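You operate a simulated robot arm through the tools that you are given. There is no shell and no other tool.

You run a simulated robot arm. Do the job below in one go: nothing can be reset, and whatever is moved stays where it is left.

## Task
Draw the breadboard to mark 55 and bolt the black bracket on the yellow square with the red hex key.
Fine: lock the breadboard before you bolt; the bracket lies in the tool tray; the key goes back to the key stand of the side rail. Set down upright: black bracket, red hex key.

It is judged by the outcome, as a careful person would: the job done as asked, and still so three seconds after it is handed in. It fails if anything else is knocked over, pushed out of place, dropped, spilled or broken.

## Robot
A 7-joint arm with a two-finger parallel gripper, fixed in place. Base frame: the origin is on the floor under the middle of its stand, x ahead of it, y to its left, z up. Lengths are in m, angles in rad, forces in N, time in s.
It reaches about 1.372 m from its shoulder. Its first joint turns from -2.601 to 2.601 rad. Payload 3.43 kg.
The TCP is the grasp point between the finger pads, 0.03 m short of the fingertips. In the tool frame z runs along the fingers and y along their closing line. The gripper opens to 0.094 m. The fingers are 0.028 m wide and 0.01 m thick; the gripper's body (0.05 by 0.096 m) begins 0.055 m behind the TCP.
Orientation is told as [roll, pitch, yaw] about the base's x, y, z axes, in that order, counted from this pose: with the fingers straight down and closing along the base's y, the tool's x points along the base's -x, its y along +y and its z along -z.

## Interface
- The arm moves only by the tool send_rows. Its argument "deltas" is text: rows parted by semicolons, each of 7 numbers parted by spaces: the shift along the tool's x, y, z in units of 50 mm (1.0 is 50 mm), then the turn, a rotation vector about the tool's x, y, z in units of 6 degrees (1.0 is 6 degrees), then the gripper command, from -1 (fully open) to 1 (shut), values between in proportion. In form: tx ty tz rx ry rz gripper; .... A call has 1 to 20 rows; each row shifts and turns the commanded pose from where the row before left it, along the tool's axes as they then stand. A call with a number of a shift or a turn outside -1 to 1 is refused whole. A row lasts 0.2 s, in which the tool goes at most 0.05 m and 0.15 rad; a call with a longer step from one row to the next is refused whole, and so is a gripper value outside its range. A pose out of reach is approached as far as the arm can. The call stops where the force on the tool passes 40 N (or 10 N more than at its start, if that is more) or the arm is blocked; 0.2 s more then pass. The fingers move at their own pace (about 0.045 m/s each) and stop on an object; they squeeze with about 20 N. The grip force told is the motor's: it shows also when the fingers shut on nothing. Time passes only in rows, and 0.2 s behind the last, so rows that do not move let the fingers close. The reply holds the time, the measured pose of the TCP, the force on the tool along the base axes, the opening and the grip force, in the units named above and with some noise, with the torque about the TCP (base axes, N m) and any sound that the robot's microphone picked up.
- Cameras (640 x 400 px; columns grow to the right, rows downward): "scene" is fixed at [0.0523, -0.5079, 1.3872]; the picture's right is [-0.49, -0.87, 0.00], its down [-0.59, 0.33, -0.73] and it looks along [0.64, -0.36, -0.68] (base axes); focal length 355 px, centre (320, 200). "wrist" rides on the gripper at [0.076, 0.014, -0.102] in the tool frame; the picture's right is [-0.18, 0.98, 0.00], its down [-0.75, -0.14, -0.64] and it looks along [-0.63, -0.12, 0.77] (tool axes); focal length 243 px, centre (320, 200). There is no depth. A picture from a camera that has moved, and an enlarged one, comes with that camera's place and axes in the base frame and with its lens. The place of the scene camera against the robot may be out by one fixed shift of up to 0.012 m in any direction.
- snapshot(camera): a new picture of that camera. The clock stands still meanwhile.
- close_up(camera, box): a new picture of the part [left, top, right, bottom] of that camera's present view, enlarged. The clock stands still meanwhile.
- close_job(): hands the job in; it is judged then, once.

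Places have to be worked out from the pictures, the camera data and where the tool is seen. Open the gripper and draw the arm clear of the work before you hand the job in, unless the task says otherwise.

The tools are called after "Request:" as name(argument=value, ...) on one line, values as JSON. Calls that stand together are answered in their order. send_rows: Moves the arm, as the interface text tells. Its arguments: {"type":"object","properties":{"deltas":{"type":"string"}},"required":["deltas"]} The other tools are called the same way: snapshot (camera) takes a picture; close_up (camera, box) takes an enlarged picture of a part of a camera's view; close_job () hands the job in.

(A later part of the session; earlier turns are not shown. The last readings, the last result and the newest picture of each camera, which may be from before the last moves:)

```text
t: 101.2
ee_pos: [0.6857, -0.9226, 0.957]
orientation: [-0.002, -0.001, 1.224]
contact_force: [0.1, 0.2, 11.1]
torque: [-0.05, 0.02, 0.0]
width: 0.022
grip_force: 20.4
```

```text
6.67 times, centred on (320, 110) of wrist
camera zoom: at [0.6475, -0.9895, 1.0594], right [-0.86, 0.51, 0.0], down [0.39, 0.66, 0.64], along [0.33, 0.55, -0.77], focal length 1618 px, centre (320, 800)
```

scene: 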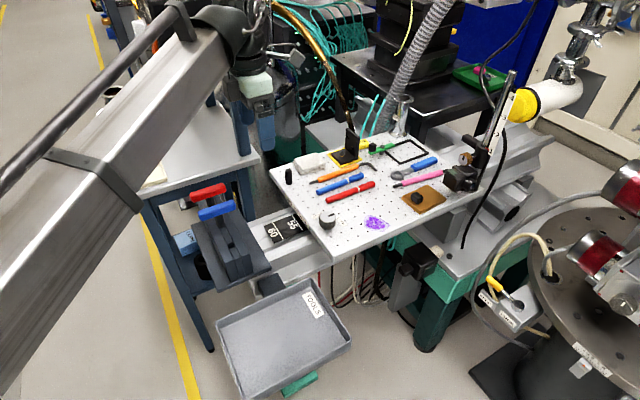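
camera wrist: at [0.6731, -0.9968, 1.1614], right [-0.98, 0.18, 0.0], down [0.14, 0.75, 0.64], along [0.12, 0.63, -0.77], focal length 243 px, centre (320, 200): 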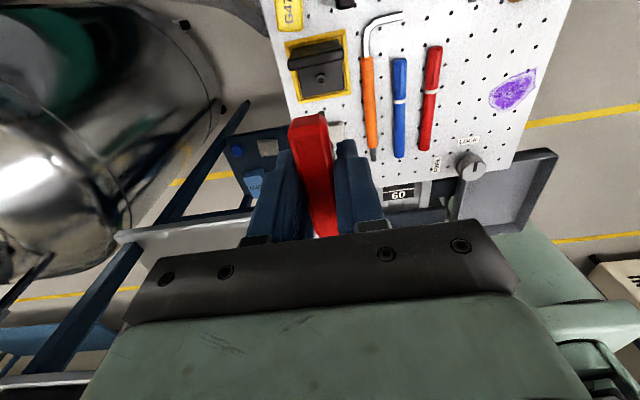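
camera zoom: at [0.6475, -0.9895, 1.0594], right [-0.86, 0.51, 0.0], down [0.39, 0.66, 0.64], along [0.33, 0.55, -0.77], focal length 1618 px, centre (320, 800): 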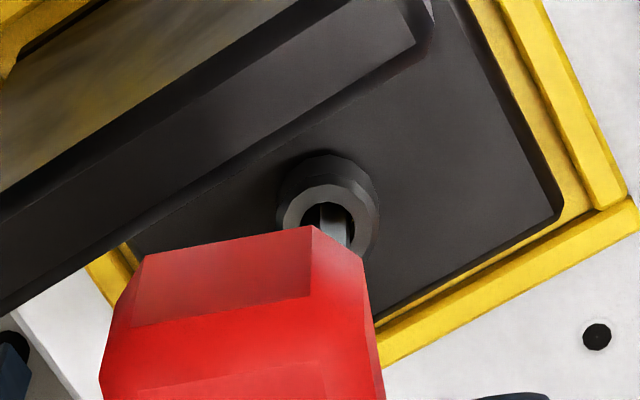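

Turning is free and the bolt seems to sink (gap below its head shrinking; push eased to 11 N). Continue clockwise with a slight follow-down.

Request:
send_rows(deltas="0 0 0.005 0 0 0.8 1; 0 0 0 0 0 0.8 1; 0 0 0.005 0 0 0.8 1; 0 0 0 0 0 0.8 1; 0 0 0.005 0 0 0.8 1; 0 0 0 0 0 0.8 1; 0 0 0 0 0 0.8 1; 0 0 0 0 0 0.8 1; 0 0 0 0 0 0 1")

Request:
close_up(camera="scene", box=[335, 120, 375, 170])

Request:
close_up(camera="wrist", box=[280, 80, 360, 140])

```text
t: 103.2
ee_pos: [0.685, -0.9255, 0.9552]
orientation: [0.0, 0.0, 0.554]
contact_force: [1.5, 0.4, 5.7]
torque: [0.06, -0.17, 0.04]
width: 0.0218
grip_force: 19.2
```

```text
8.00 times, centred on (355, 145) of scene
camera zoom: at [0.0523, -0.5079, 1.3872], right [-0.49, -0.87, 0.0], down [-0.59, 0.33, -0.73], along [0.64, -0.36, -0.68], focal length 2840 px, centre (40, 640)
```

zoom: 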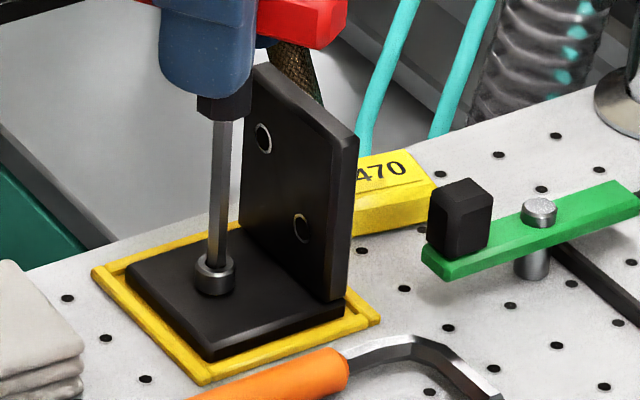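

```text
6.67 times, centred on (320, 110) of wrist
camera zoom: at [0.6144, -0.9522, 1.0584], right [-0.36, 0.93, 0.0], down [0.71, 0.28, 0.64], along [0.6, 0.23, -0.77], focal length 1618 px, centre (320, 800)
```

zoom: 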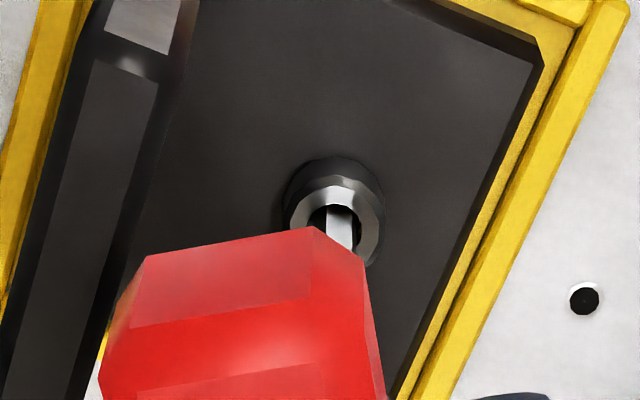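

The gap under the head has closed further. Continuing clockwise with slight follow-down until the torque rises.

Request:
send_rows(deltas="0 0 0.01 0 0 0.9 1; 0 0 0.005 0 0 0.9 1; 0 0 0.005 0 0 0.9 1; 0 0 0.005 0 0 0.9 1; 0 0 0.005 0 0 0.9 1; 0 0 0.005 0 0 0.9 1; 0 0 0 0 0 0 1")

Request:
close_up(camera="scene", box=[335, 120, 375, 170])

Request:
close_up(camera="wrist", box=[280, 80, 360, 140])

```text
t: 104.8
ee_pos: [0.6854, -0.9244, 0.9552]
orientation: [-0.001, -0.004, -0.013]
contact_force: [-3.2, -0.2, 9.5]
torque: [-0.03, 0.3, -0.02]
width: 0.0219
grip_force: 20.4
```

```text
8.00 times, centred on (355, 145) of scene
camera zoom: at [0.0523, -0.5079, 1.3872], right [-0.49, -0.87, 0.0], down [-0.59, 0.33, -0.73], along [0.64, -0.36, -0.68], focal length 2840 px, centre (40, 640)
```

zoom: 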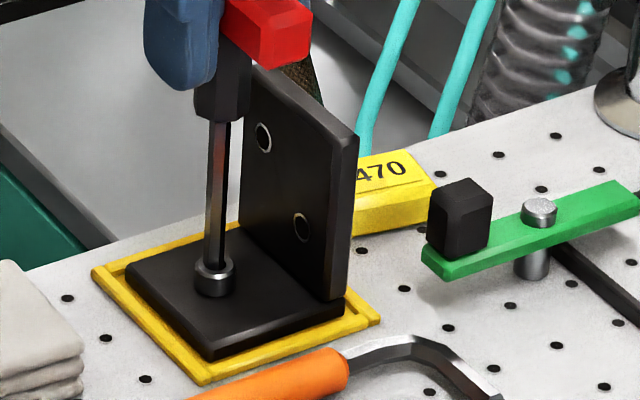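

```text
6.67 times, centred on (320, 110) of wrist
camera zoom: at [0.6114, -0.9082, 1.0575], right [0.2, 0.98, 0.0], down [0.75, -0.15, 0.64], along [0.63, -0.13, -0.77], focal length 1618 px, centre (320, 800)
```

zoom: 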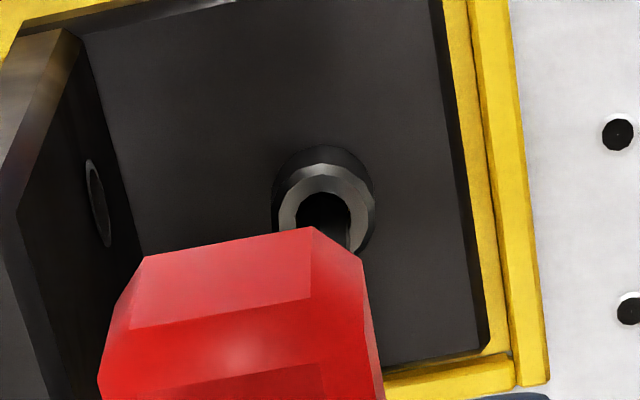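

About 91° turned with low torque; continuing clockwise.

Request:
send_rows(deltas="0 0 0.005 0 0 0.9 1; 0 0 0.005 0 0 0.9 1; 0 0 0.005 0 0 0.9 1; 0 0 0.005 0 0 0.9 1; 0 0 0.005 0 0 0.9 1; 0 0 0.005 0 0 0.9 1; 0 0 0.005 0 0 0.9 1; 0 0 0.005 0 0 0.9 1; 0 0 0 0 0 0 1")

Request:
close_up(camera="scene", box=[335, 120, 375, 170])

Request:
close_up(camera="wrist", box=[280, 80, 360, 140])

```text
t: 106.8
ee_pos: [0.6859, -0.9235, 0.9528]
orientation: [0.001, -0.002, -0.767]
contact_force: [-0.8, 0.7, 14.3]
torque: [0.08, 0.11, -0.03]
width: 0.0219
grip_force: 20.0
```

```text
8.00 times, centred on (355, 145) of scene
camera zoom: at [0.0523, -0.5079, 1.3872], right [-0.49, -0.87, 0.0], down [-0.59, 0.33, -0.73], along [0.64, -0.36, -0.68], focal length 2840 px, centre (40, 640)
```

zoom: 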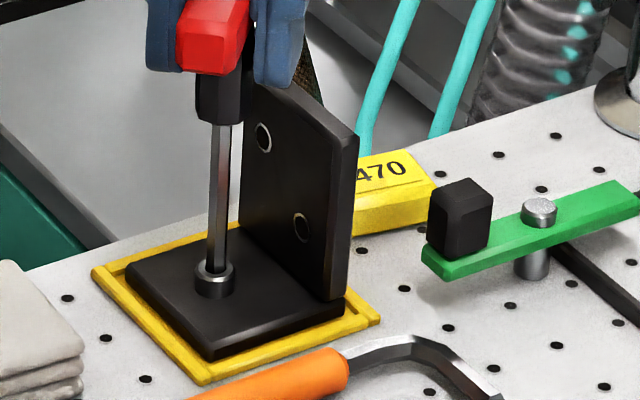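

```text
6.67 times, centred on (320, 110) of wrist
camera zoom: at [0.6428, -0.8603, 1.0559], right [0.81, 0.58, 0.0], down [0.45, -0.62, 0.64], along [0.37, -0.52, -0.77], focal length 1618 px, centre (320, 800)
```

zoom: 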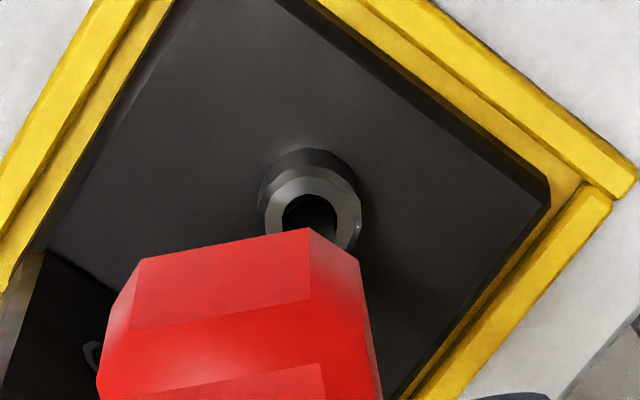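

Bolt continues to sink. Continue turning clockwise; watching for torque rise.

Request:
send_rows(deltas="0 0 0.003 0 0 0.9 1; 0 0 0.003 0 0 0.9 1; 0 0 0.003 0 0 0.9 1; 0 0 0.003 0 0 0.9 1; 0 0 0.003 0 0 0.9 1; 0 0 0.003 0 0 0.9 1; 0 0 0 0 0 0 1")

Request:
close_up(camera="scene", box=[335, 120, 375, 170])

```text
t: 108.4
ee_pos: [0.6853, -0.9221, 0.9528]
orientation: [0.0, -0.001, -1.332]
contact_force: [0.9, -0.7, 18.1]
torque: [-0.09, 0.02, 0.15]
width: 0.0217
grip_force: 20.0
```

```text
8.00 times, centred on (355, 145) of scene
camera zoom: at [0.0523, -0.5079, 1.3872], right [-0.49, -0.87, 0.0], down [-0.59, 0.33, -0.73], along [0.64, -0.36, -0.68], focal length 2840 px, centre (40, 640)
```

zoom: 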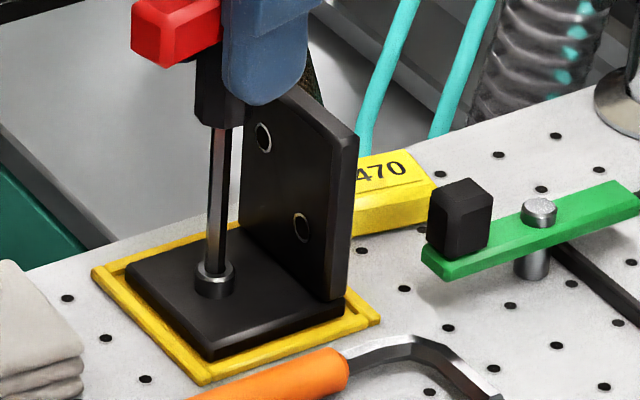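

Torque begins to show (0.15 N·m) and the head seems seated. A bit further, gently.

Request:
send_rows(deltas="0 0 0 0 0 0.6 1; 0 0 0 0 0 0.6 1; 0 0 0 0 0 0.6 1; 0 0 0 0 0 0 1")

Request:
close_up(camera="scene", box=[335, 120, 375, 170])

Request:
close_up(camera="wrist", box=[260, 70, 380, 160])

```text
t: 109.4
ee_pos: [0.6871, -0.9223, 0.9529]
orientation: [0.002, -0.001, -1.518]
contact_force: [-1.0, -2.6, 15.4]
torque: [-0.23, 0.04, 0.22]
width: 0.0221
grip_force: 20.2
```

```text
8.00 times, centred on (355, 145) of scene
camera zoom: at [0.0523, -0.5079, 1.3872], right [-0.49, -0.87, 0.0], down [-0.59, 0.33, -0.73], along [0.64, -0.36, -0.68], focal length 2840 px, centre (40, 640)
```

zoom: 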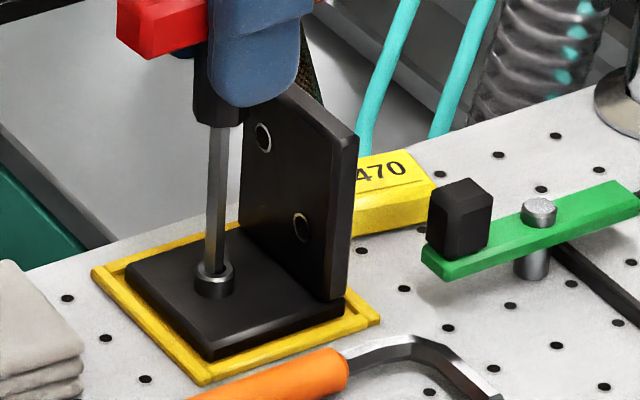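

```text
4.44 times, centred on (320, 115) of wrist
camera zoom: at [0.6979, -0.8452, 1.0553], right [0.99, -0.13, 0.0], down [-0.1, -0.76, 0.64], along [-0.08, -0.64, -0.77], focal length 1078 px, centre (320, 578)
```

zoom: 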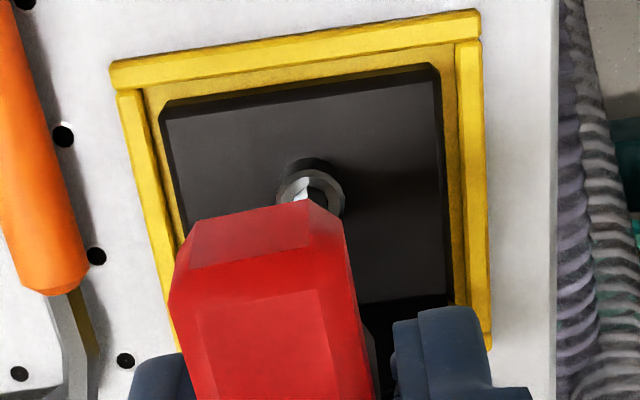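

177° turned, TCP has sunk ~4 mm with the bolt. Continue a bit more to see whether the torque rises to a stop.

Request:
send_rows(deltas="0 0 0 0 0 0.6 1; 0 0 0 0 0 0.6 1; 0 0 0 0 0 0.6 1; 0 0 0 0 0 0.6 1; 0 0 0 0 0 0 1")

Request:
close_up(camera="scene", box=[335, 120, 375, 170])

Request:
close_up(camera="wrist", box=[260, 70, 380, 160])

```text
t: 110.6
ee_pos: [0.6849, -0.9234, 0.9536]
orientation: [-0.001, -0.001, -1.77]
contact_force: [-0.5, -1.4, 5.9]
torque: [-0.12, 0.07, 0.24]
width: 0.0216
grip_force: 20.2
```

```text
8.00 times, centred on (355, 145) of scene
camera zoom: at [0.0523, -0.5079, 1.3872], right [-0.49, -0.87, 0.0], down [-0.59, 0.33, -0.73], along [0.64, -0.36, -0.68], focal length 2840 px, centre (40, 640)
```

zoom: 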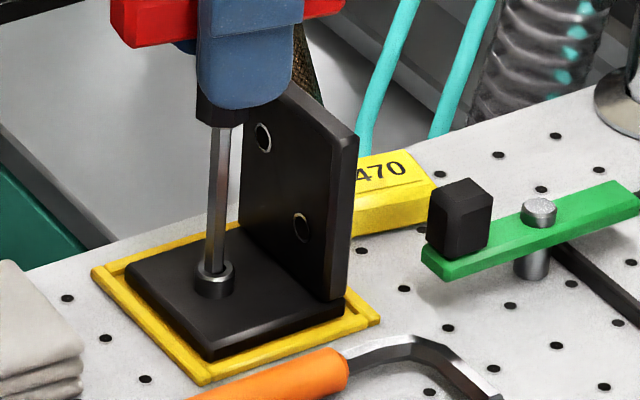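

```text
4.44 times, centred on (320, 115) of wrist
camera zoom: at [0.7159, -0.8507, 1.0555], right [0.93, -0.38, 0.0], down [-0.29, -0.71, 0.64], along [-0.24, -0.6, -0.77], focal length 1078 px, centre (320, 578)
```

zoom: 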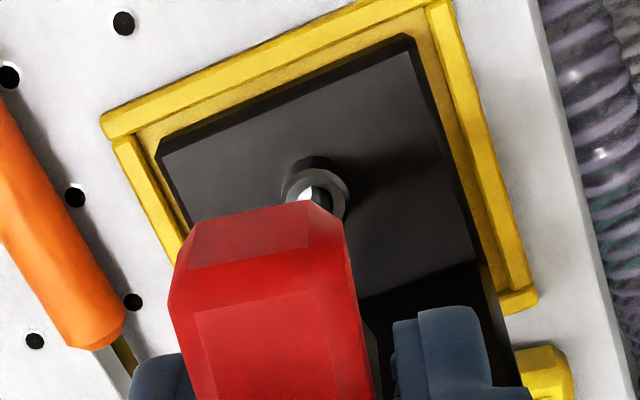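

Head seems flush with the plate now. One more small turn to confirm it is tight.

Request:
send_rows(deltas="0 0 0.006 0 0 0.5 1; 0 0 0.006 0 0 0.5 1; 0 0 0 0 0 0.5 1; 0 0 0 0 0 0.5 1; 0 0 0 0 0 0 1")

Request:
close_up(camera="scene", box=[335, 120, 375, 170])

Request:
close_up(camera="wrist", box=[260, 70, 380, 160])

```text
t: 111.8
ee_pos: [0.6846, -0.9237, 0.9523]
orientation: [0.002, 0.001, -1.978]
contact_force: [0.2, 0.9, 9.8]
torque: [0.08, -0.02, 0.26]
width: 0.0222
grip_force: 20.3
```

```text
8.00 times, centred on (355, 145) of scene
camera zoom: at [0.0523, -0.5079, 1.3872], right [-0.49, -0.87, 0.0], down [-0.59, 0.33, -0.73], along [0.64, -0.36, -0.68], focal length 2840 px, centre (40, 640)
```

zoom: 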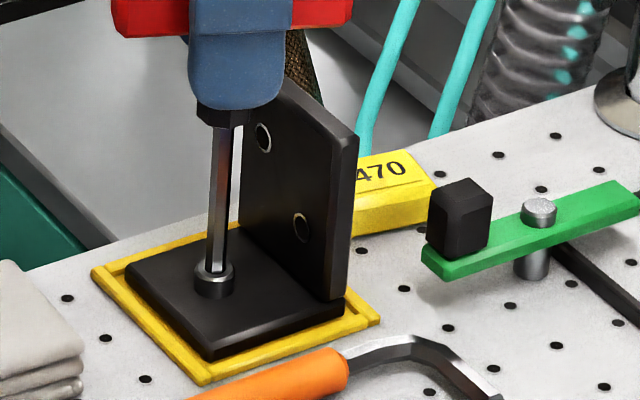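

```text
4.44 times, centred on (320, 115) of wrist
camera zoom: at [0.7297, -0.859, 1.0553], right [0.83, -0.56, 0.0], down [-0.43, -0.63, 0.64], along [-0.36, -0.53, -0.77], focal length 1078 px, centre (320, 578)
```

zoom: 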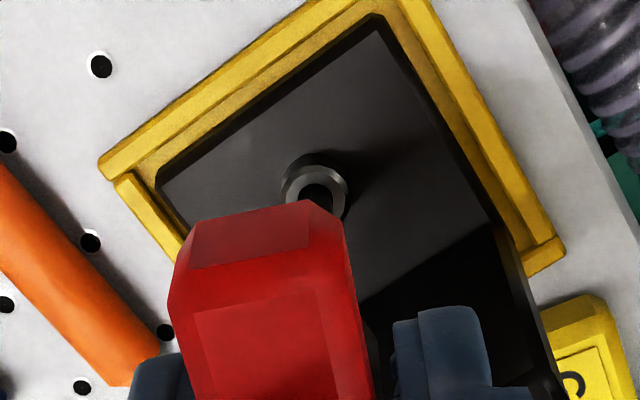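

Torque still creeps up slowly (0.26 N·m), no stop or click yet. Continuing clockwise.

Request:
send_rows(deltas="0 0 0 0 0 0.6 1; 0 0 0 0 0 0.6 1; 0 0 0 0 0 0.6 1; 0 0 0 0 0 0.6 1; 0 0 0 0 0 0.6 1; 0 0 0 0 0 0 1")

Request:
close_up(camera="wrist", box=[260, 70, 380, 160])

```text
t: 113.2
ee_pos: [0.685, -0.9251, 0.9519]
orientation: [0.003, 0.0, -2.295]
contact_force: [-0.7, -1.0, 12.8]
torque: [-0.11, 0.1, 0.25]
width: 0.0218
grip_force: 19.4
```

```text
4.44 times, centred on (320, 115) of wrist
camera zoom: at [0.748, -0.8755, 1.0551], right [0.61, -0.79, 0.0], down [-0.61, -0.47, 0.64], along [-0.51, -0.4, -0.77], focal length 1078 px, centre (320, 578)
```

zoom: 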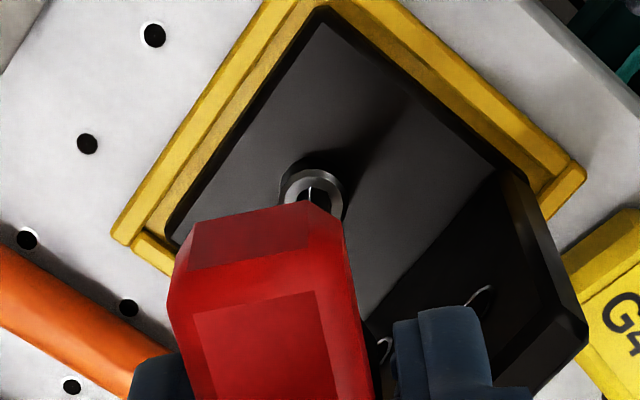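

Torque plateaus at 0.25 N·m and the bolt stopped sinking (~6 mm total, head flush on the plate) — it is tight. I'll relax the wind-up by ~2° and then lift the key straight out.

Request:
send_rows(deltas="0 0 -0.01 0 0 -0.2 1; 0 0 -0.01 0 0 0 1; 0 0 0 0 0 0 1")

```text
t: 114.0
ee_pos: [0.6864, -0.9235, 0.9529]
orientation: [0.0, -0.001, -2.271]
contact_force: [-1.4, -0.6, 6.9]
torque: [-0.07, 0.14, 0.28]
width: 0.0214
grip_force: 19.2
```

Request:
send_rows(deltas="0 0 0 0 0 -0.25 1; 0 0 0 0 0 0 1; 0 0 0 0 0 0 1")

```text
t: 114.8
ee_pos: [0.6864, -0.9224, 0.9523]
orientation: [0.001, 0.0, -2.246]
contact_force: [-0.2, -0.5, 3.7]
torque: [-0.02, 0.05, 0.31]
width: 0.0219
grip_force: 19.7
```

Request:
close_up(camera="wrist", box=[240, 80, 400, 240])

Request:
close_up(camera="scene", box=[325, 90, 385, 170])

```text
2.50 times, centred on (320, 160) of wrist
camera zoom: at [0.7457, -0.8725, 1.0554], right [0.65, -0.76, 0.0], down [-0.58, -0.5, 0.64], along [-0.49, -0.42, -0.77], focal length 606 px, centre (320, 300)
```

zoom: 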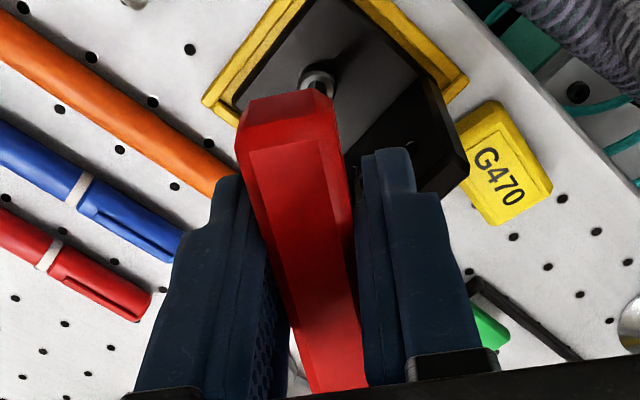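

```text
5.00 times, centred on (355, 130) of scene
camera zoom: at [0.0523, -0.5079, 1.3872], right [-0.49, -0.87, 0.0], down [-0.59, 0.33, -0.73], along [0.64, -0.36, -0.68], focal length 1775 px, centre (145, 550)
```

zoom: 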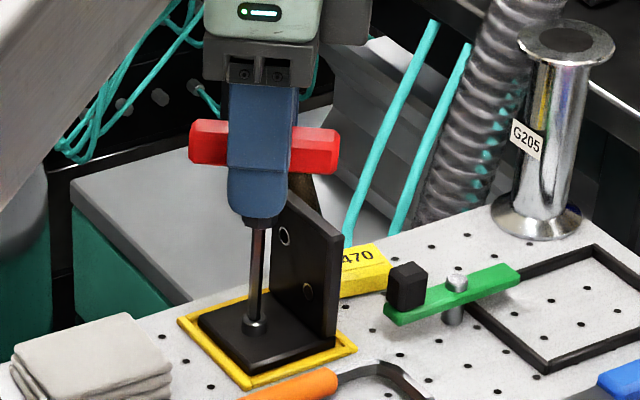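

Handle alignment is fine. Relax a bit more until the torque fades.

Request:
send_rows(deltas="0 0 0 0 0 -0.5 1; 0 0 0 0 0 0 1; 0 0 0 0 0 0 1")

```text
t: 115.6
ee_pos: [0.6864, -0.9227, 0.9535]
orientation: [0.001, -0.001, -2.194]
contact_force: [-1.4, -2.3, 1.0]
torque: [-0.12, 0.13, 0.27]
width: 0.0216
grip_force: 19.7
```

Torque stays ~0.27 regardless of my backing off, so I'll check the whole scene for something else touching the arm or wrist.

Request:
snapshot(camera="scene")

Request:
snapshot(camera="wrist")

```text
taken
```

scene: 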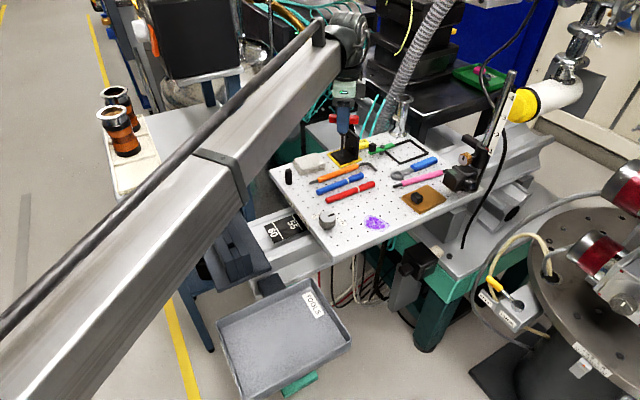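

```text
taken
camera wrist: at [0.7433, -0.8691, 1.0556], right [0.69, -0.72, 0.0], down [-0.55, -0.53, 0.64], along [-0.46, -0.44, -0.77], focal length 243 px, centre (320, 200)
```

wrist: 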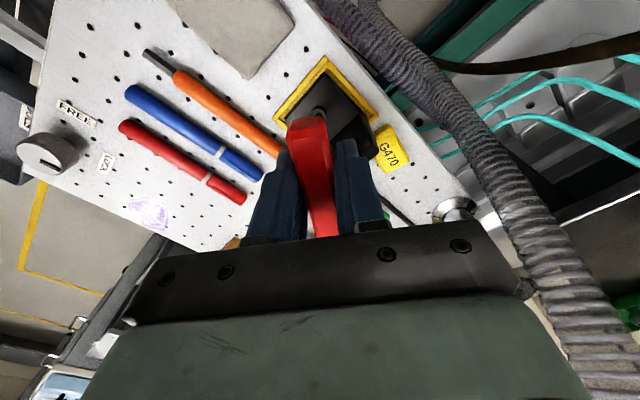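

Nothing else touches. I'll lift the key slowly and watch whether it comes out of the socket.

Request:
send_rows(deltas="0 0 -0.04 0 0 0 1; 0 0 -0.06 0 0 0 1; 0 0 -0.06 0 0 0 1; 0 0 0 0 0 0 1")

Request:
close_up(camera="scene", box=[335, 120, 375, 170])

```text
t: 116.6
ee_pos: [0.6871, -0.9226, 0.9614]
orientation: [0.001, 0.001, -2.194]
contact_force: [0.3, -0.3, -0.5]
torque: [0.01, 0.0, 0.01]
width: 0.0219
grip_force: 19.5
```

```text
8.00 times, centred on (355, 145) of scene
camera zoom: at [0.0523, -0.5079, 1.3872], right [-0.49, -0.87, 0.0], down [-0.59, 0.33, -0.73], along [0.64, -0.36, -0.68], focal length 2840 px, centre (40, 640)
```

zoom: 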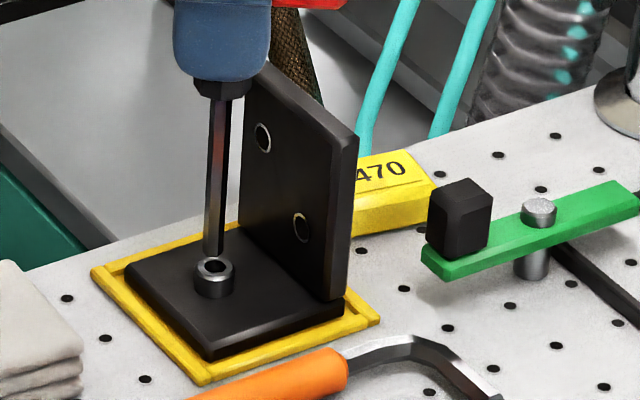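

The key came out cleanly and the bolt head is flush on the plate. Raising, then rotating back to the pick-up yaw (+90°).

Request:
send_rows(deltas="0 0 -0.3 0 0 0 1; 0 0 -0.5 0 0 0 1; 0 0 -0.5 0 0 0 1; 0 0 -0.5 0 0 0 1; 0 0 -0.3 0 0 -0.5 1; 0 0 0 0 0 -1 1; 0 0 0 0 0 -1 1; 0 0 0 0 0 -1 1; 0 0 0 0 0 -1 1; 0 0 0 0 0 -1 1; 0 0 0 0 0 -1 1; 0 0 0 0 0 -1 1; 0 0 0 0 0 -1 1; 0 0 0 0 0 -1 1; 0 0 0 0 0 -1 1; 0 0 0 0 0 -1 1; 0 0 0 0 0 -1 1; 0 0 0 0 0 -1 1; 0 0 0 0 0 -1 1; 0 0 0 0 0 -1 1")

Request:
send_rows(deltas="0 0 0 0 0 -1 1; 0 0 0 0 0 -1 1; 0 0 0 0 0 -1 1; 0 0 0 0 0 -1 1; 0 0 0 0 0 -1 1; 0 0 0 0 0 -1 1; 0 0 0 0 0 -1 1; 0 0 0 0 0 -1 1; 0 0 0 0 0 -1 1; 0 0 0 0 0 -1 1; 0 0 0 0 0 -1 1; 0 0 0 0 0 -1 1; 0 0 0 0 0 -1 1; 0 0 0 0 0 -1 1; 0 0 0 0 0 -1 1; 0 0 0 0 0 -1 1; 0 0 0 0 0 -1 1; 0 0 0 0 0 -1 1; 0 0 0 0 0 -1 1; 0 0 0 0 0 -1 1")

Request:
snapshot(camera="wrist")

Request:
close_up(camera="scene", box=[310, 80, 400, 170])

```text
t: 120.8
ee_pos: [0.6853, -0.925, 1.0649]
orientation: [-0.002, -0.001, -0.569]
contact_force: [0.4, -0.4, -0.9]
torque: [-0.02, 0.03, 0.01]
width: 0.0219
grip_force: 19.3
```

```text
t: 125.0
ee_pos: [0.6859, -0.9241, 1.0659]
orientation: [-0.001, 0.001, 1.525]
contact_force: [0.2, -0.2, 0.2]
torque: [0.03, -0.01, 0.01]
width: 0.0219
grip_force: 20.3
```

```text
taken
camera wrist: at [0.6697, -0.9989, 1.1687], right [-0.97, 0.23, 0.0], down [0.17, 0.75, 0.64], along [0.15, 0.63, -0.77], focal length 243 px, centre (320, 200)
```

wrist: 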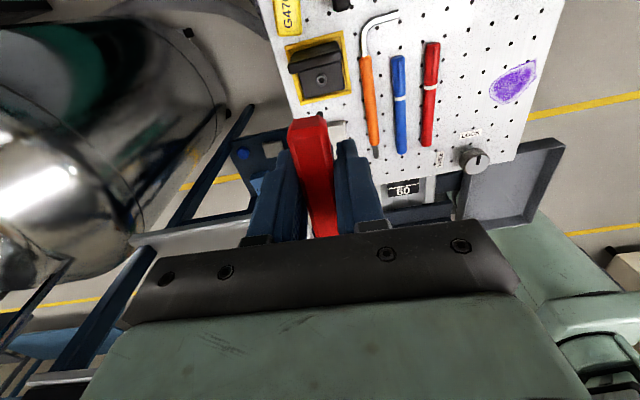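

```text
4.44 times, centred on (355, 125) of scene
camera zoom: at [0.0523, -0.5079, 1.3872], right [-0.49, -0.87, 0.0], down [-0.59, 0.33, -0.73], along [0.64, -0.36, -0.68], focal length 1578 px, centre (164, 533)
```

zoom: 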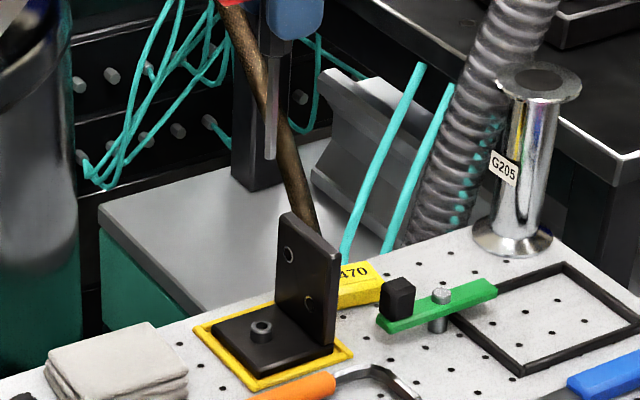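

Request:
close_up(camera="wrist", box=[270, 20, 370, 140])

Request:
close_up(camera="scene", box=[335, 130, 375, 170])

```text
3.33 times, centred on (320, 80) of wrist
camera zoom: at [0.6697, -0.9989, 1.1687], right [-0.97, 0.23, 0.0], down [0.17, 0.75, 0.64], along [0.15, 0.63, -0.77], focal length 809 px, centre (320, 600)
```

zoom: 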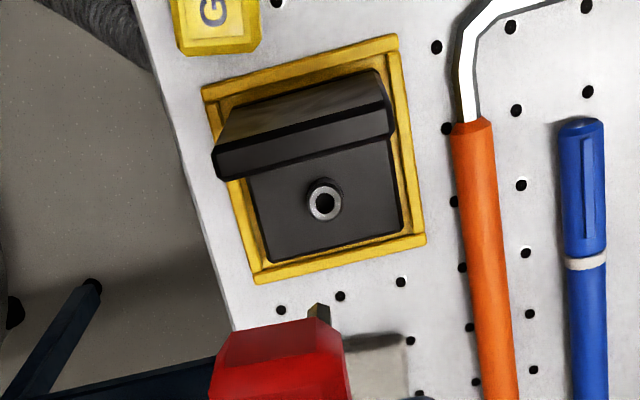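

```text
10.00 times, centred on (355, 150) of scene
camera zoom: at [0.0523, -0.5079, 1.3872], right [-0.49, -0.87, 0.0], down [-0.59, 0.33, -0.73], along [0.64, -0.36, -0.68], focal length 3549 px, centre (-30, 700)
```

zoom: 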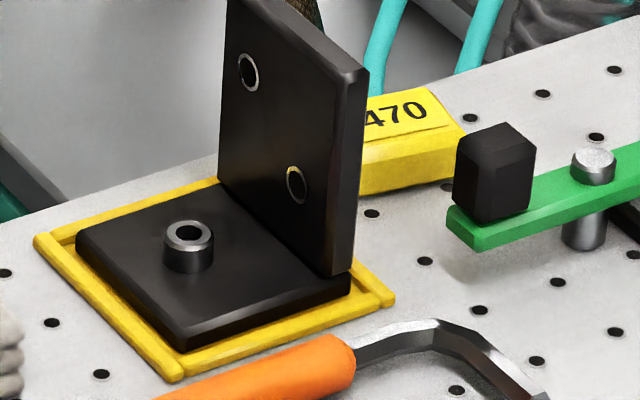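

Bolt head is flush; the key hangs fine with the tip nearly on the TCP axis. Carrying the key back above its slot (TCP target ≈[0.6387, -0.5695]).

Request:
send_rows(deltas="0 0 0 0 0 -0.44 1; -0.4 0.05 0 0 0 0 1; -0.8 0.11 0 0 0 0 1; -0.8 0.11 0 0 0 0 1; -0.8 0.11 0 0 0 0 1; -0.8 0.11 0 0 0 0 1; -0.8 0.11 0 0 0 0 1; -0.8 0.11 0 0 0 0 1; -0.8 0.11 0 0 0 0 1; -0.8 0.1 0 0 0 0 1; -0.6 0.08 0 0 0 0 1; -0.49 0.05 0 0 0 0 1; 0 0 0 0 0 0 1; 0 0 0 0 0 0 1")

Request:
snapshot(camera="wrist")

Request:
close_up(camera="scene", box=[170, 110, 290, 240])

```text
t: 128.0
ee_pos: [0.6338, -0.5295, 1.0661]
orientation: [-0.001, 0.001, 1.57]
contact_force: [0.3, 0.0, -1.1]
torque: [0.01, 0.02, 0.0]
width: 0.0218
grip_force: 19.2
```

```text
taken
camera wrist: at [0.6204, -0.6057, 1.169], right [-0.98, 0.18, 0.0], down [0.14, 0.75, 0.64], along [0.12, 0.63, -0.77], focal length 243 px, centre (320, 200)
```

wrist: 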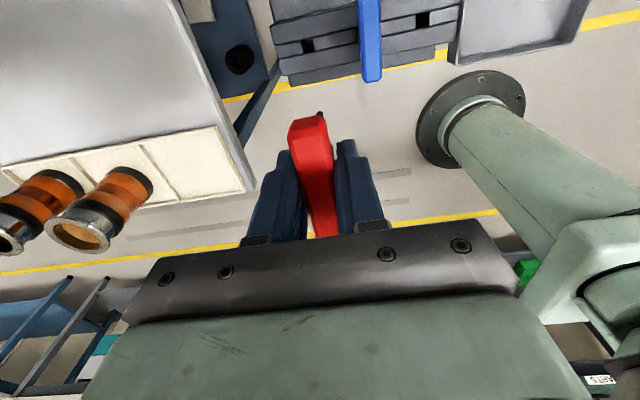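

```text
3.08 times, centred on (230, 175) of scene
camera zoom: at [0.0523, -0.5079, 1.3872], right [-0.49, -0.87, 0.0], down [-0.59, 0.33, -0.73], along [0.64, -0.36, -0.68], focal length 1092 px, centre (597, 277)
```

zoom: 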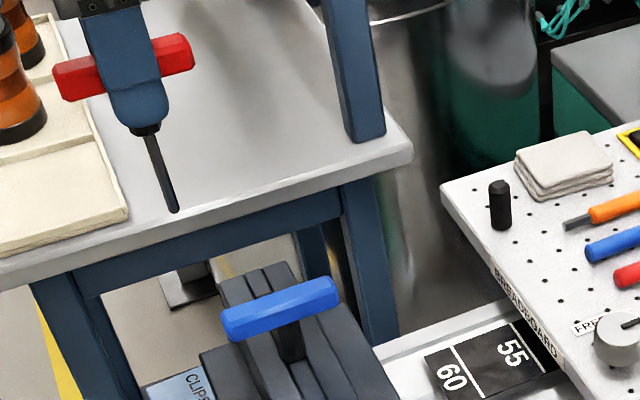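

I overshot by ~40 mm in y; moving back to be above the slot.

Request:
send_rows(deltas="0.4 -0.05 0 0 0 0 1; 0.4 -0.05 0 0 0 0 1; 0 0 0 0 0 0 1; 0 0 0 0 0 0 1")

Request:
close_up(camera="wrist", box=[260, 20, 400, 140])

Request:
close_up(camera="scene", box=[190, 120, 270, 230])

```text
t: 129.0
ee_pos: [0.6395, -0.5698, 1.0664]
orientation: [0.001, 0.0, 1.571]
contact_force: [-0.3, -0.1, -1.1]
torque: [-0.03, -0.02, 0.0]
width: 0.0216
grip_force: 20.0
```

```text
3.33 times, centred on (330, 80) of wrist
camera zoom: at [0.6268, -0.6447, 1.1682], right [-0.98, 0.18, 0.0], down [0.14, 0.75, 0.64], along [0.12, 0.63, -0.77], focal length 809 px, centre (287, 600)
```

zoom: 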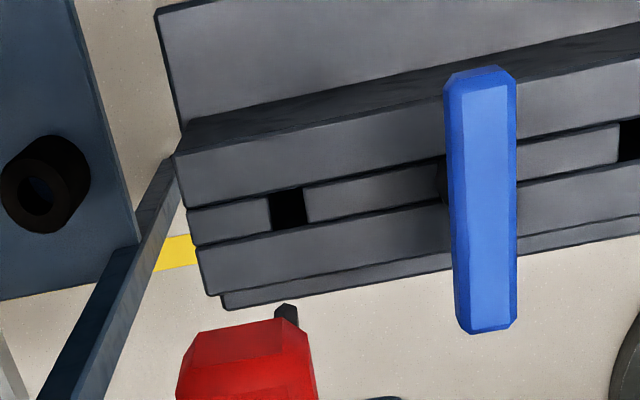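

```text
3.64 times, centred on (230, 175) of scene
camera zoom: at [0.0523, -0.5079, 1.3872], right [-0.49, -0.87, 0.0], down [-0.59, 0.33, -0.73], along [0.64, -0.36, -0.68], focal length 1291 px, centre (647, 291)
```

zoom: 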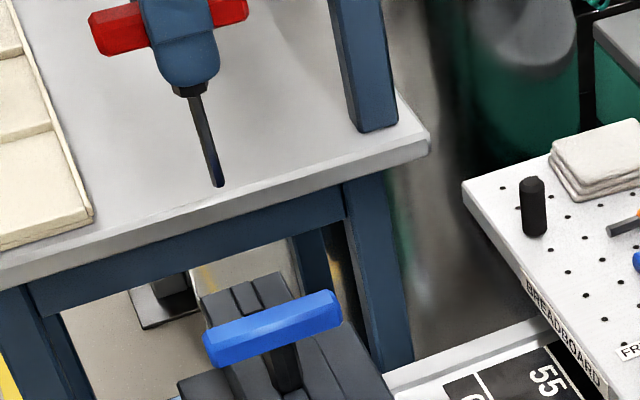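

The tip is centred over the empty slot within ~1 mm. Descending until the tip is just above the block top.

Request:
send_rows(deltas="0 0 0.3 0 0 0 1; 0 0 0.4 0 0 0 1; 0 0 0.4 0 0 0 1; 0 0 0.4 0 0 0 1; 0 0 0.25 0 0 0 1; 0 0 0 0 0 0 1; 0 0 0 0 0 0 1")

Request:
close_up(camera="wrist", box=[270, 50, 370, 140])

Request:
close_up(camera="scene", box=[195, 150, 275, 230])

```text
t: 130.6
ee_pos: [0.6399, -0.5686, 0.9789]
orientation: [0.001, -0.001, 1.568]
contact_force: [1.3, -0.3, 0.2]
torque: [-0.01, 0.03, -0.01]
width: 0.0221
grip_force: 19.8
```

```text
4.44 times, centred on (320, 95) of wrist
camera zoom: at [0.627, -0.6442, 1.0825], right [-0.98, 0.18, 0.0], down [0.14, 0.75, 0.64], along [0.12, 0.63, -0.77], focal length 1078 px, centre (320, 667)
```

zoom: 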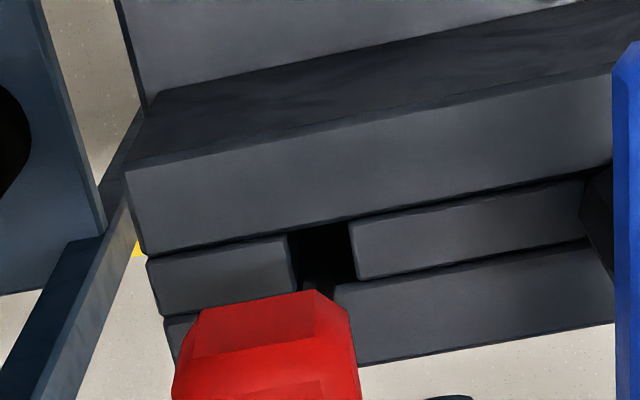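

```text
5.00 times, centred on (235, 190) of scene
camera zoom: at [0.0523, -0.5079, 1.3872], right [-0.49, -0.87, 0.0], down [-0.59, 0.33, -0.73], along [0.64, -0.36, -0.68], focal length 1775 px, centre (745, 250)
```

zoom: 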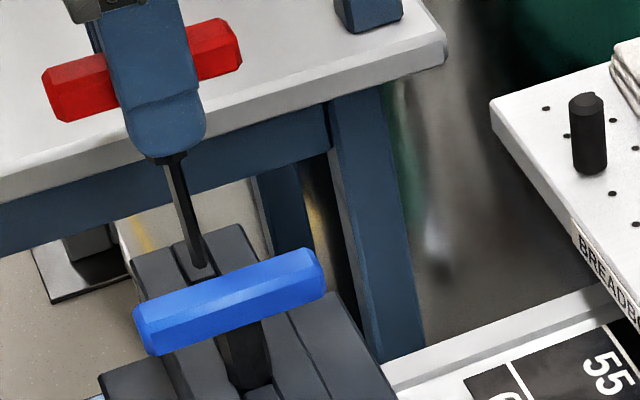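

Request:
close_up(camera="wrist", box=[300, 90, 340, 125])

```text
11.43 times, centred on (320, 108) of wrist
camera zoom: at [0.627, -0.6442, 1.0825], right [-0.98, 0.18, 0.0], down [0.14, 0.75, 0.64], along [0.12, 0.63, -0.77], focal length 2773 px, centre (320, 1257)
```

zoom: 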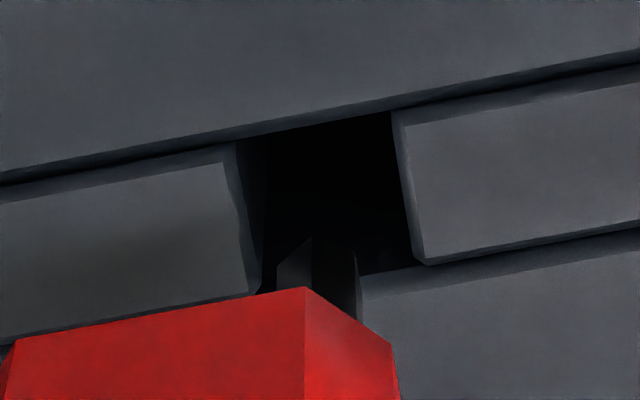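

Zoomed in, the shaft is ~3 mm too far in +y relative to the slot (slot ≈13×12 mm, shaft ≈6 mm). Correcting and re-checking.

Request:
send_rows(deltas="0.06 0.018 0 0 0 0 1; 0 0 0 0 0 0 1; 0 0 0 0 0 0 1")

Request:
close_up(camera="wrist", box=[300, 90, 340, 125])

Request:
close_up(camera="scene", box=[205, 170, 265, 230])

```text
t: 131.4
ee_pos: [0.639, -0.5723, 0.9796]
orientation: [-0.001, 0.001, 1.571]
contact_force: [-0.2, -0.3, -0.4]
torque: [0.03, -0.02, 0.01]
width: 0.0219
grip_force: 20.5
```

```text
11.43 times, centred on (320, 108) of wrist
camera zoom: at [0.6256, -0.6476, 1.0815], right [-0.98, 0.18, 0.0], down [0.14, 0.75, 0.64], along [0.12, 0.63, -0.77], focal length 2773 px, centre (320, 1257)
```

zoom: 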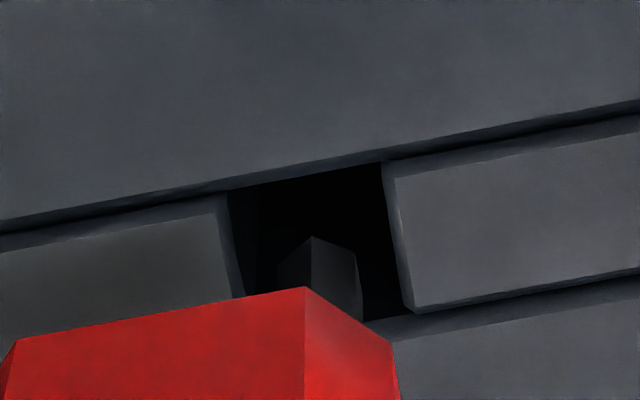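

```text
6.67 times, centred on (235, 200) of scene
camera zoom: at [0.0523, -0.5079, 1.3872], right [-0.49, -0.87, 0.0], down [-0.59, 0.33, -0.73], along [0.64, -0.36, -0.68], focal length 2366 px, centre (887, 200)
```

zoom: 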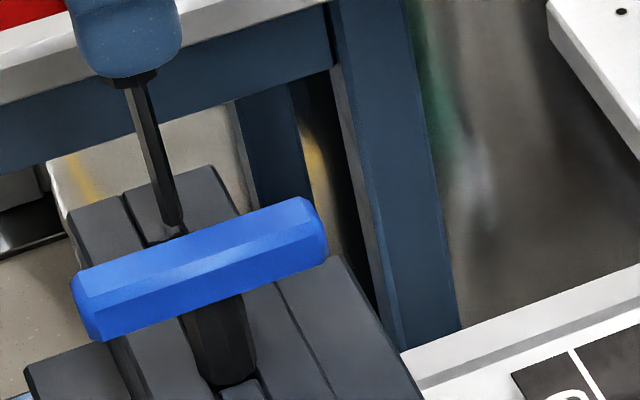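

Shaft is now centred over the slot. Descending 20 mm and checking the force.

Request:
send_rows(deltas="0 0 0.1 0 0 0 1; 0 0 0.15 0 0 0 1; 0 0 0.15 0 0 0 1; 0 0 0 0 0 0 1")

Request:
close_up(camera="scene", box=[205, 170, 265, 230])

Request:
close_up(camera="wrist", box=[290, 80, 350, 130])

```text
t: 132.4
ee_pos: [0.6373, -0.5735, 0.9588]
orientation: [-0.002, 0.003, 1.572]
contact_force: [-0.1, -0.1, 18.1]
torque: [-0.05, -0.04, 0.03]
width: 0.0218
grip_force: 19.6
```

```text
6.67 times, centred on (235, 200) of scene
camera zoom: at [0.0523, -0.5079, 1.3872], right [-0.49, -0.87, 0.0], down [-0.59, 0.33, -0.73], along [0.64, -0.36, -0.68], focal length 2366 px, centre (887, 200)
```

zoom: 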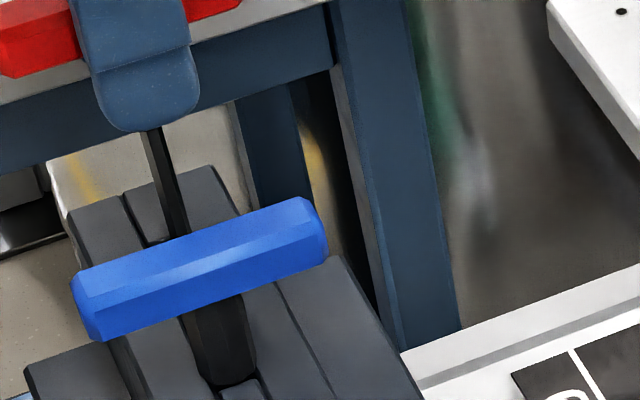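

```text
8.00 times, centred on (320, 105) of wrist
camera zoom: at [0.6241, -0.6483, 1.0618], right [-0.98, 0.18, 0.0], down [0.14, 0.75, 0.64], along [0.12, 0.63, -0.77], focal length 1941 px, centre (320, 960)
```

zoom: 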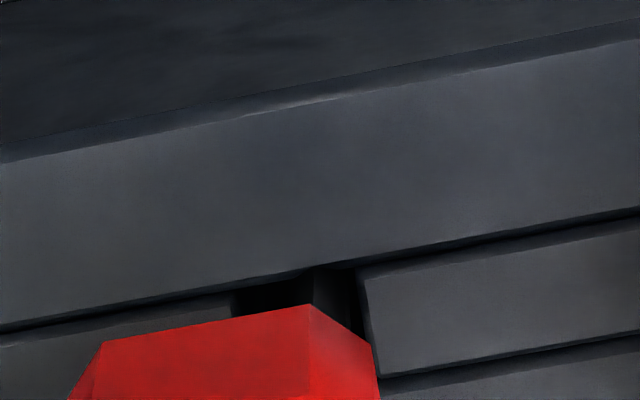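

An 18 N reaction appeared early — the tip is resting on something. Backing off 3 mm and zooming in.

Request:
send_rows(deltas="0 0 -0.06 0 0 0 1; 0 0 0 0 0 0 1; 0 0 0 0 0 0 1")

Request:
close_up(camera="wrist", box=[300, 95, 340, 130])

Request:
close_up(camera="scene", box=[205, 160, 255, 210])

```text
t: 133.2
ee_pos: [0.6385, -0.5728, 0.9603]
orientation: [0.0, -0.001, 1.568]
contact_force: [-0.3, -0.4, -0.7]
torque: [0.03, 0.03, -0.04]
width: 0.022
grip_force: 20.1
```

```text
11.43 times, centred on (320, 112) of wrist
camera zoom: at [0.6243, -0.6486, 1.0636], right [-0.98, 0.18, 0.0], down [0.14, 0.75, 0.64], along [0.12, 0.63, -0.77], focal length 2773 px, centre (320, 1200)
```

zoom: 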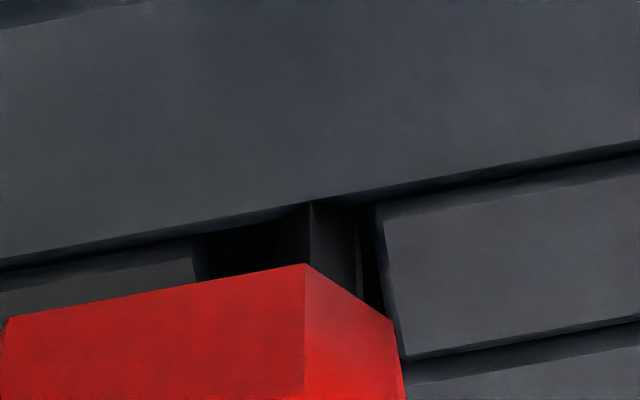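

```text
8.00 times, centred on (230, 185) of scene
camera zoom: at [0.0523, -0.5079, 1.3872], right [-0.49, -0.87, 0.0], down [-0.59, 0.33, -0.73], along [0.64, -0.36, -0.68], focal length 2840 px, centre (1040, 320)
```

zoom: 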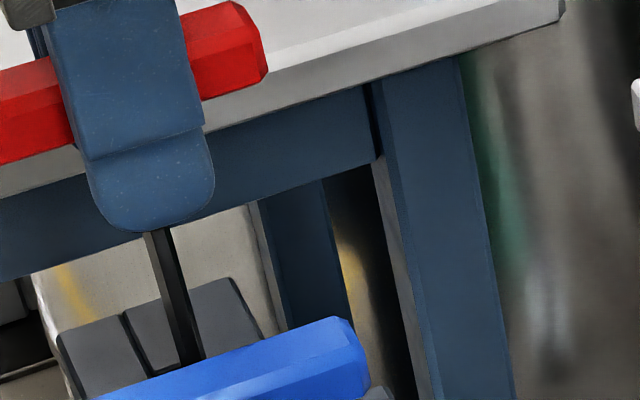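

Block top must be nearer z≈0.849 than 0.86, so my last shift was wrong: the tip is resting on the -y fin. Raising 6 mm, reverting the shift, and re-checking.

Request:
send_rows(deltas="0 0 -0.12 0 0 0 1; -0.07 -0.018 0 0 0 0 1; 0 0 0 0 0 0 1; 0 0 0 0 0 0 1")

Request:
close_up(camera="wrist", box=[300, 90, 340, 125])

Request:
close_up(camera="scene", box=[205, 160, 255, 210])

```text
t: 134.2
ee_pos: [0.6387, -0.5696, 0.9674]
orientation: [0.0, 0.001, 1.571]
contact_force: [-0.2, -0.3, -0.6]
torque: [-0.01, 0.0, 0.03]
width: 0.022
grip_force: 20.0
```

```text
11.43 times, centred on (320, 108) of wrist
camera zoom: at [0.6257, -0.6457, 1.07], right [-0.98, 0.18, 0.0], down [0.14, 0.75, 0.64], along [0.12, 0.63, -0.77], focal length 2773 px, centre (320, 1257)
```

zoom: 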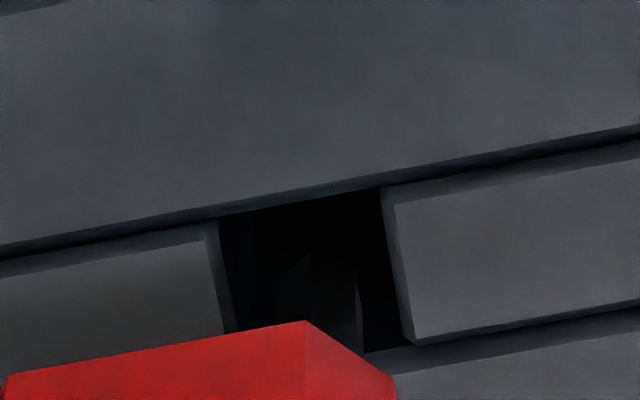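

```text
8.00 times, centred on (230, 185) of scene
camera zoom: at [0.0523, -0.5079, 1.3872], right [-0.49, -0.87, 0.0], down [-0.59, 0.33, -0.73], along [0.64, -0.36, -0.68], focal length 2840 px, centre (1040, 320)
```

zoom: 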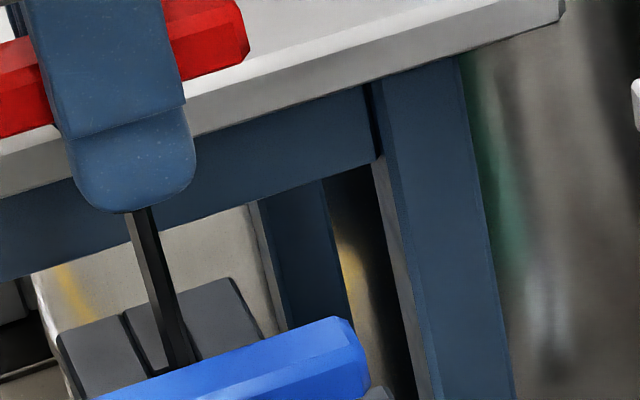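

The key slid ~4 mm up in the fingers during that contact (tip now ≈0.106 below TCP). Small trim (+1.5 mm y, +1 mm x), then a gentle descent in small steps.

Request:
send_rows(deltas="-0.03 -0.02 0 0 0 0 1; 0 0 0.08 0 0 0 1; 0 0 0.08 0 0 0 1; 0 0 0.06 0 0 0 1; 0 0 0 0 0 0 1")

Request:
close_up(camera="wrist", box=[300, 95, 340, 130])

```text
t: 135.4
ee_pos: [0.6396, -0.5677, 0.9555]
orientation: [0.0, 0.001, 1.569]
contact_force: [-0.9, 0.3, 0.2]
torque: [0.02, 0.0, 0.03]
width: 0.0217
grip_force: 19.8
```

```text
11.43 times, centred on (320, 112) of wrist
camera zoom: at [0.6268, -0.6431, 1.0583], right [-0.98, 0.18, 0.0], down [0.14, 0.75, 0.64], along [0.12, 0.63, -0.77], focal length 2773 px, centre (320, 1200)
```

zoom: 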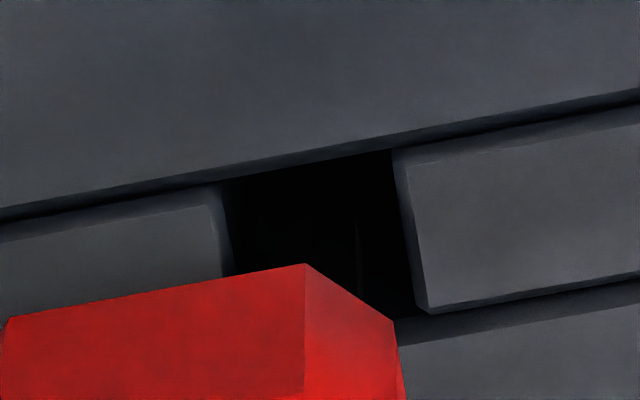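

No contact now and the shaft is within the slot. Continuing down in small steps.

Request:
send_rows(deltas="0 0 0.06 0 0 0 1; 0 0 0.06 0 0 0 1; 0 0 0.06 0 0 0 1; 0 0 0 0 0 0 1")

```text
t: 136.4
ee_pos: [0.6401, -0.5667, 0.9472]
orientation: [0.001, 0.001, 1.57]
contact_force: [-0.7, -0.3, -0.8]
torque: [0.03, 0.03, 0.01]
width: 0.0221
grip_force: 20.0
```

Free so far (tip ≈12 mm into the slot). Continuing.

Request:
send_rows(deltas="0 0 0.08 0 0 0 1; 0 0 0.08 0 0 0 1; 0 0 0.08 0 0 0 1; 0 0 0.08 0 0 0 1; 0 0 0 0 0 0 1")

Request:
close_up(camera="scene", box=[185, 160, 265, 230])

```text
t: 137.6
ee_pos: [0.6401, -0.5683, 0.9304]
orientation: [0.001, -0.001, 1.571]
contact_force: [-0.2, -0.1, 0.0]
torque: [-0.04, 0.0, 0.01]
width: 0.0218
grip_force: 20.1
```

```text
5.71 times, centred on (225, 195) of scene
camera zoom: at [0.0523, -0.5079, 1.3872], right [-0.49, -0.87, 0.0], down [-0.59, 0.33, -0.73], along [0.64, -0.36, -0.68], focal length 2028 px, centre (863, 229)
```

zoom: 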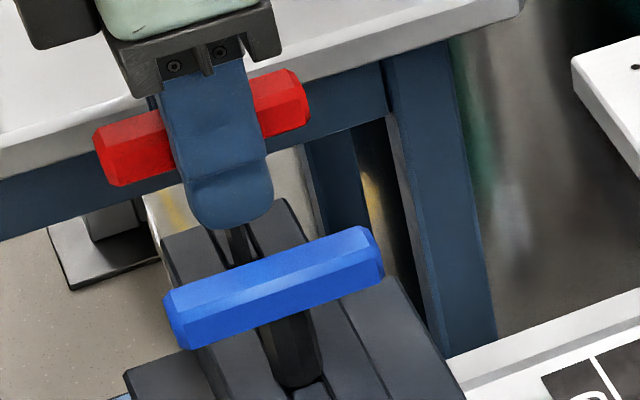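

Request:
send_rows(deltas="0 0 0.08 0 0 0 1; 0 0 0.08 0 0 0 1; 0 0 0.08 0 0 0 1; 0 0 0.08 0 0 0 1; 0 0 0.06 0 0 0 1; 0 0 0 0 0 0 1")

```text
t: 139.0
ee_pos: [0.6393, -0.5674, 0.9117]
orientation: [-0.001, 0.001, 1.569]
contact_force: [0.4, 0.3, -0.4]
torque: [-0.02, -0.01, 0.0]
width: 0.0218
grip_force: 20.2
```

Almost down (tip ≈7 mm above its rest). Creeping.

Request:
send_rows(deltas="0 0 0.03 0 0 0 1; 0 0 0.03 0 0 0 1; 0 0 0.03 0 0 0 1; 0 0 0 0 0 0 1; 0 0 0 0 0 0 1")

```text
t: 140.2
ee_pos: [0.6399, -0.5667, 0.9071]
orientation: [-0.001, -0.001, 1.57]
contact_force: [0.4, 0.9, -0.3]
torque: [-0.02, 0.0, -0.01]
width: 0.0217
grip_force: 20.0
```

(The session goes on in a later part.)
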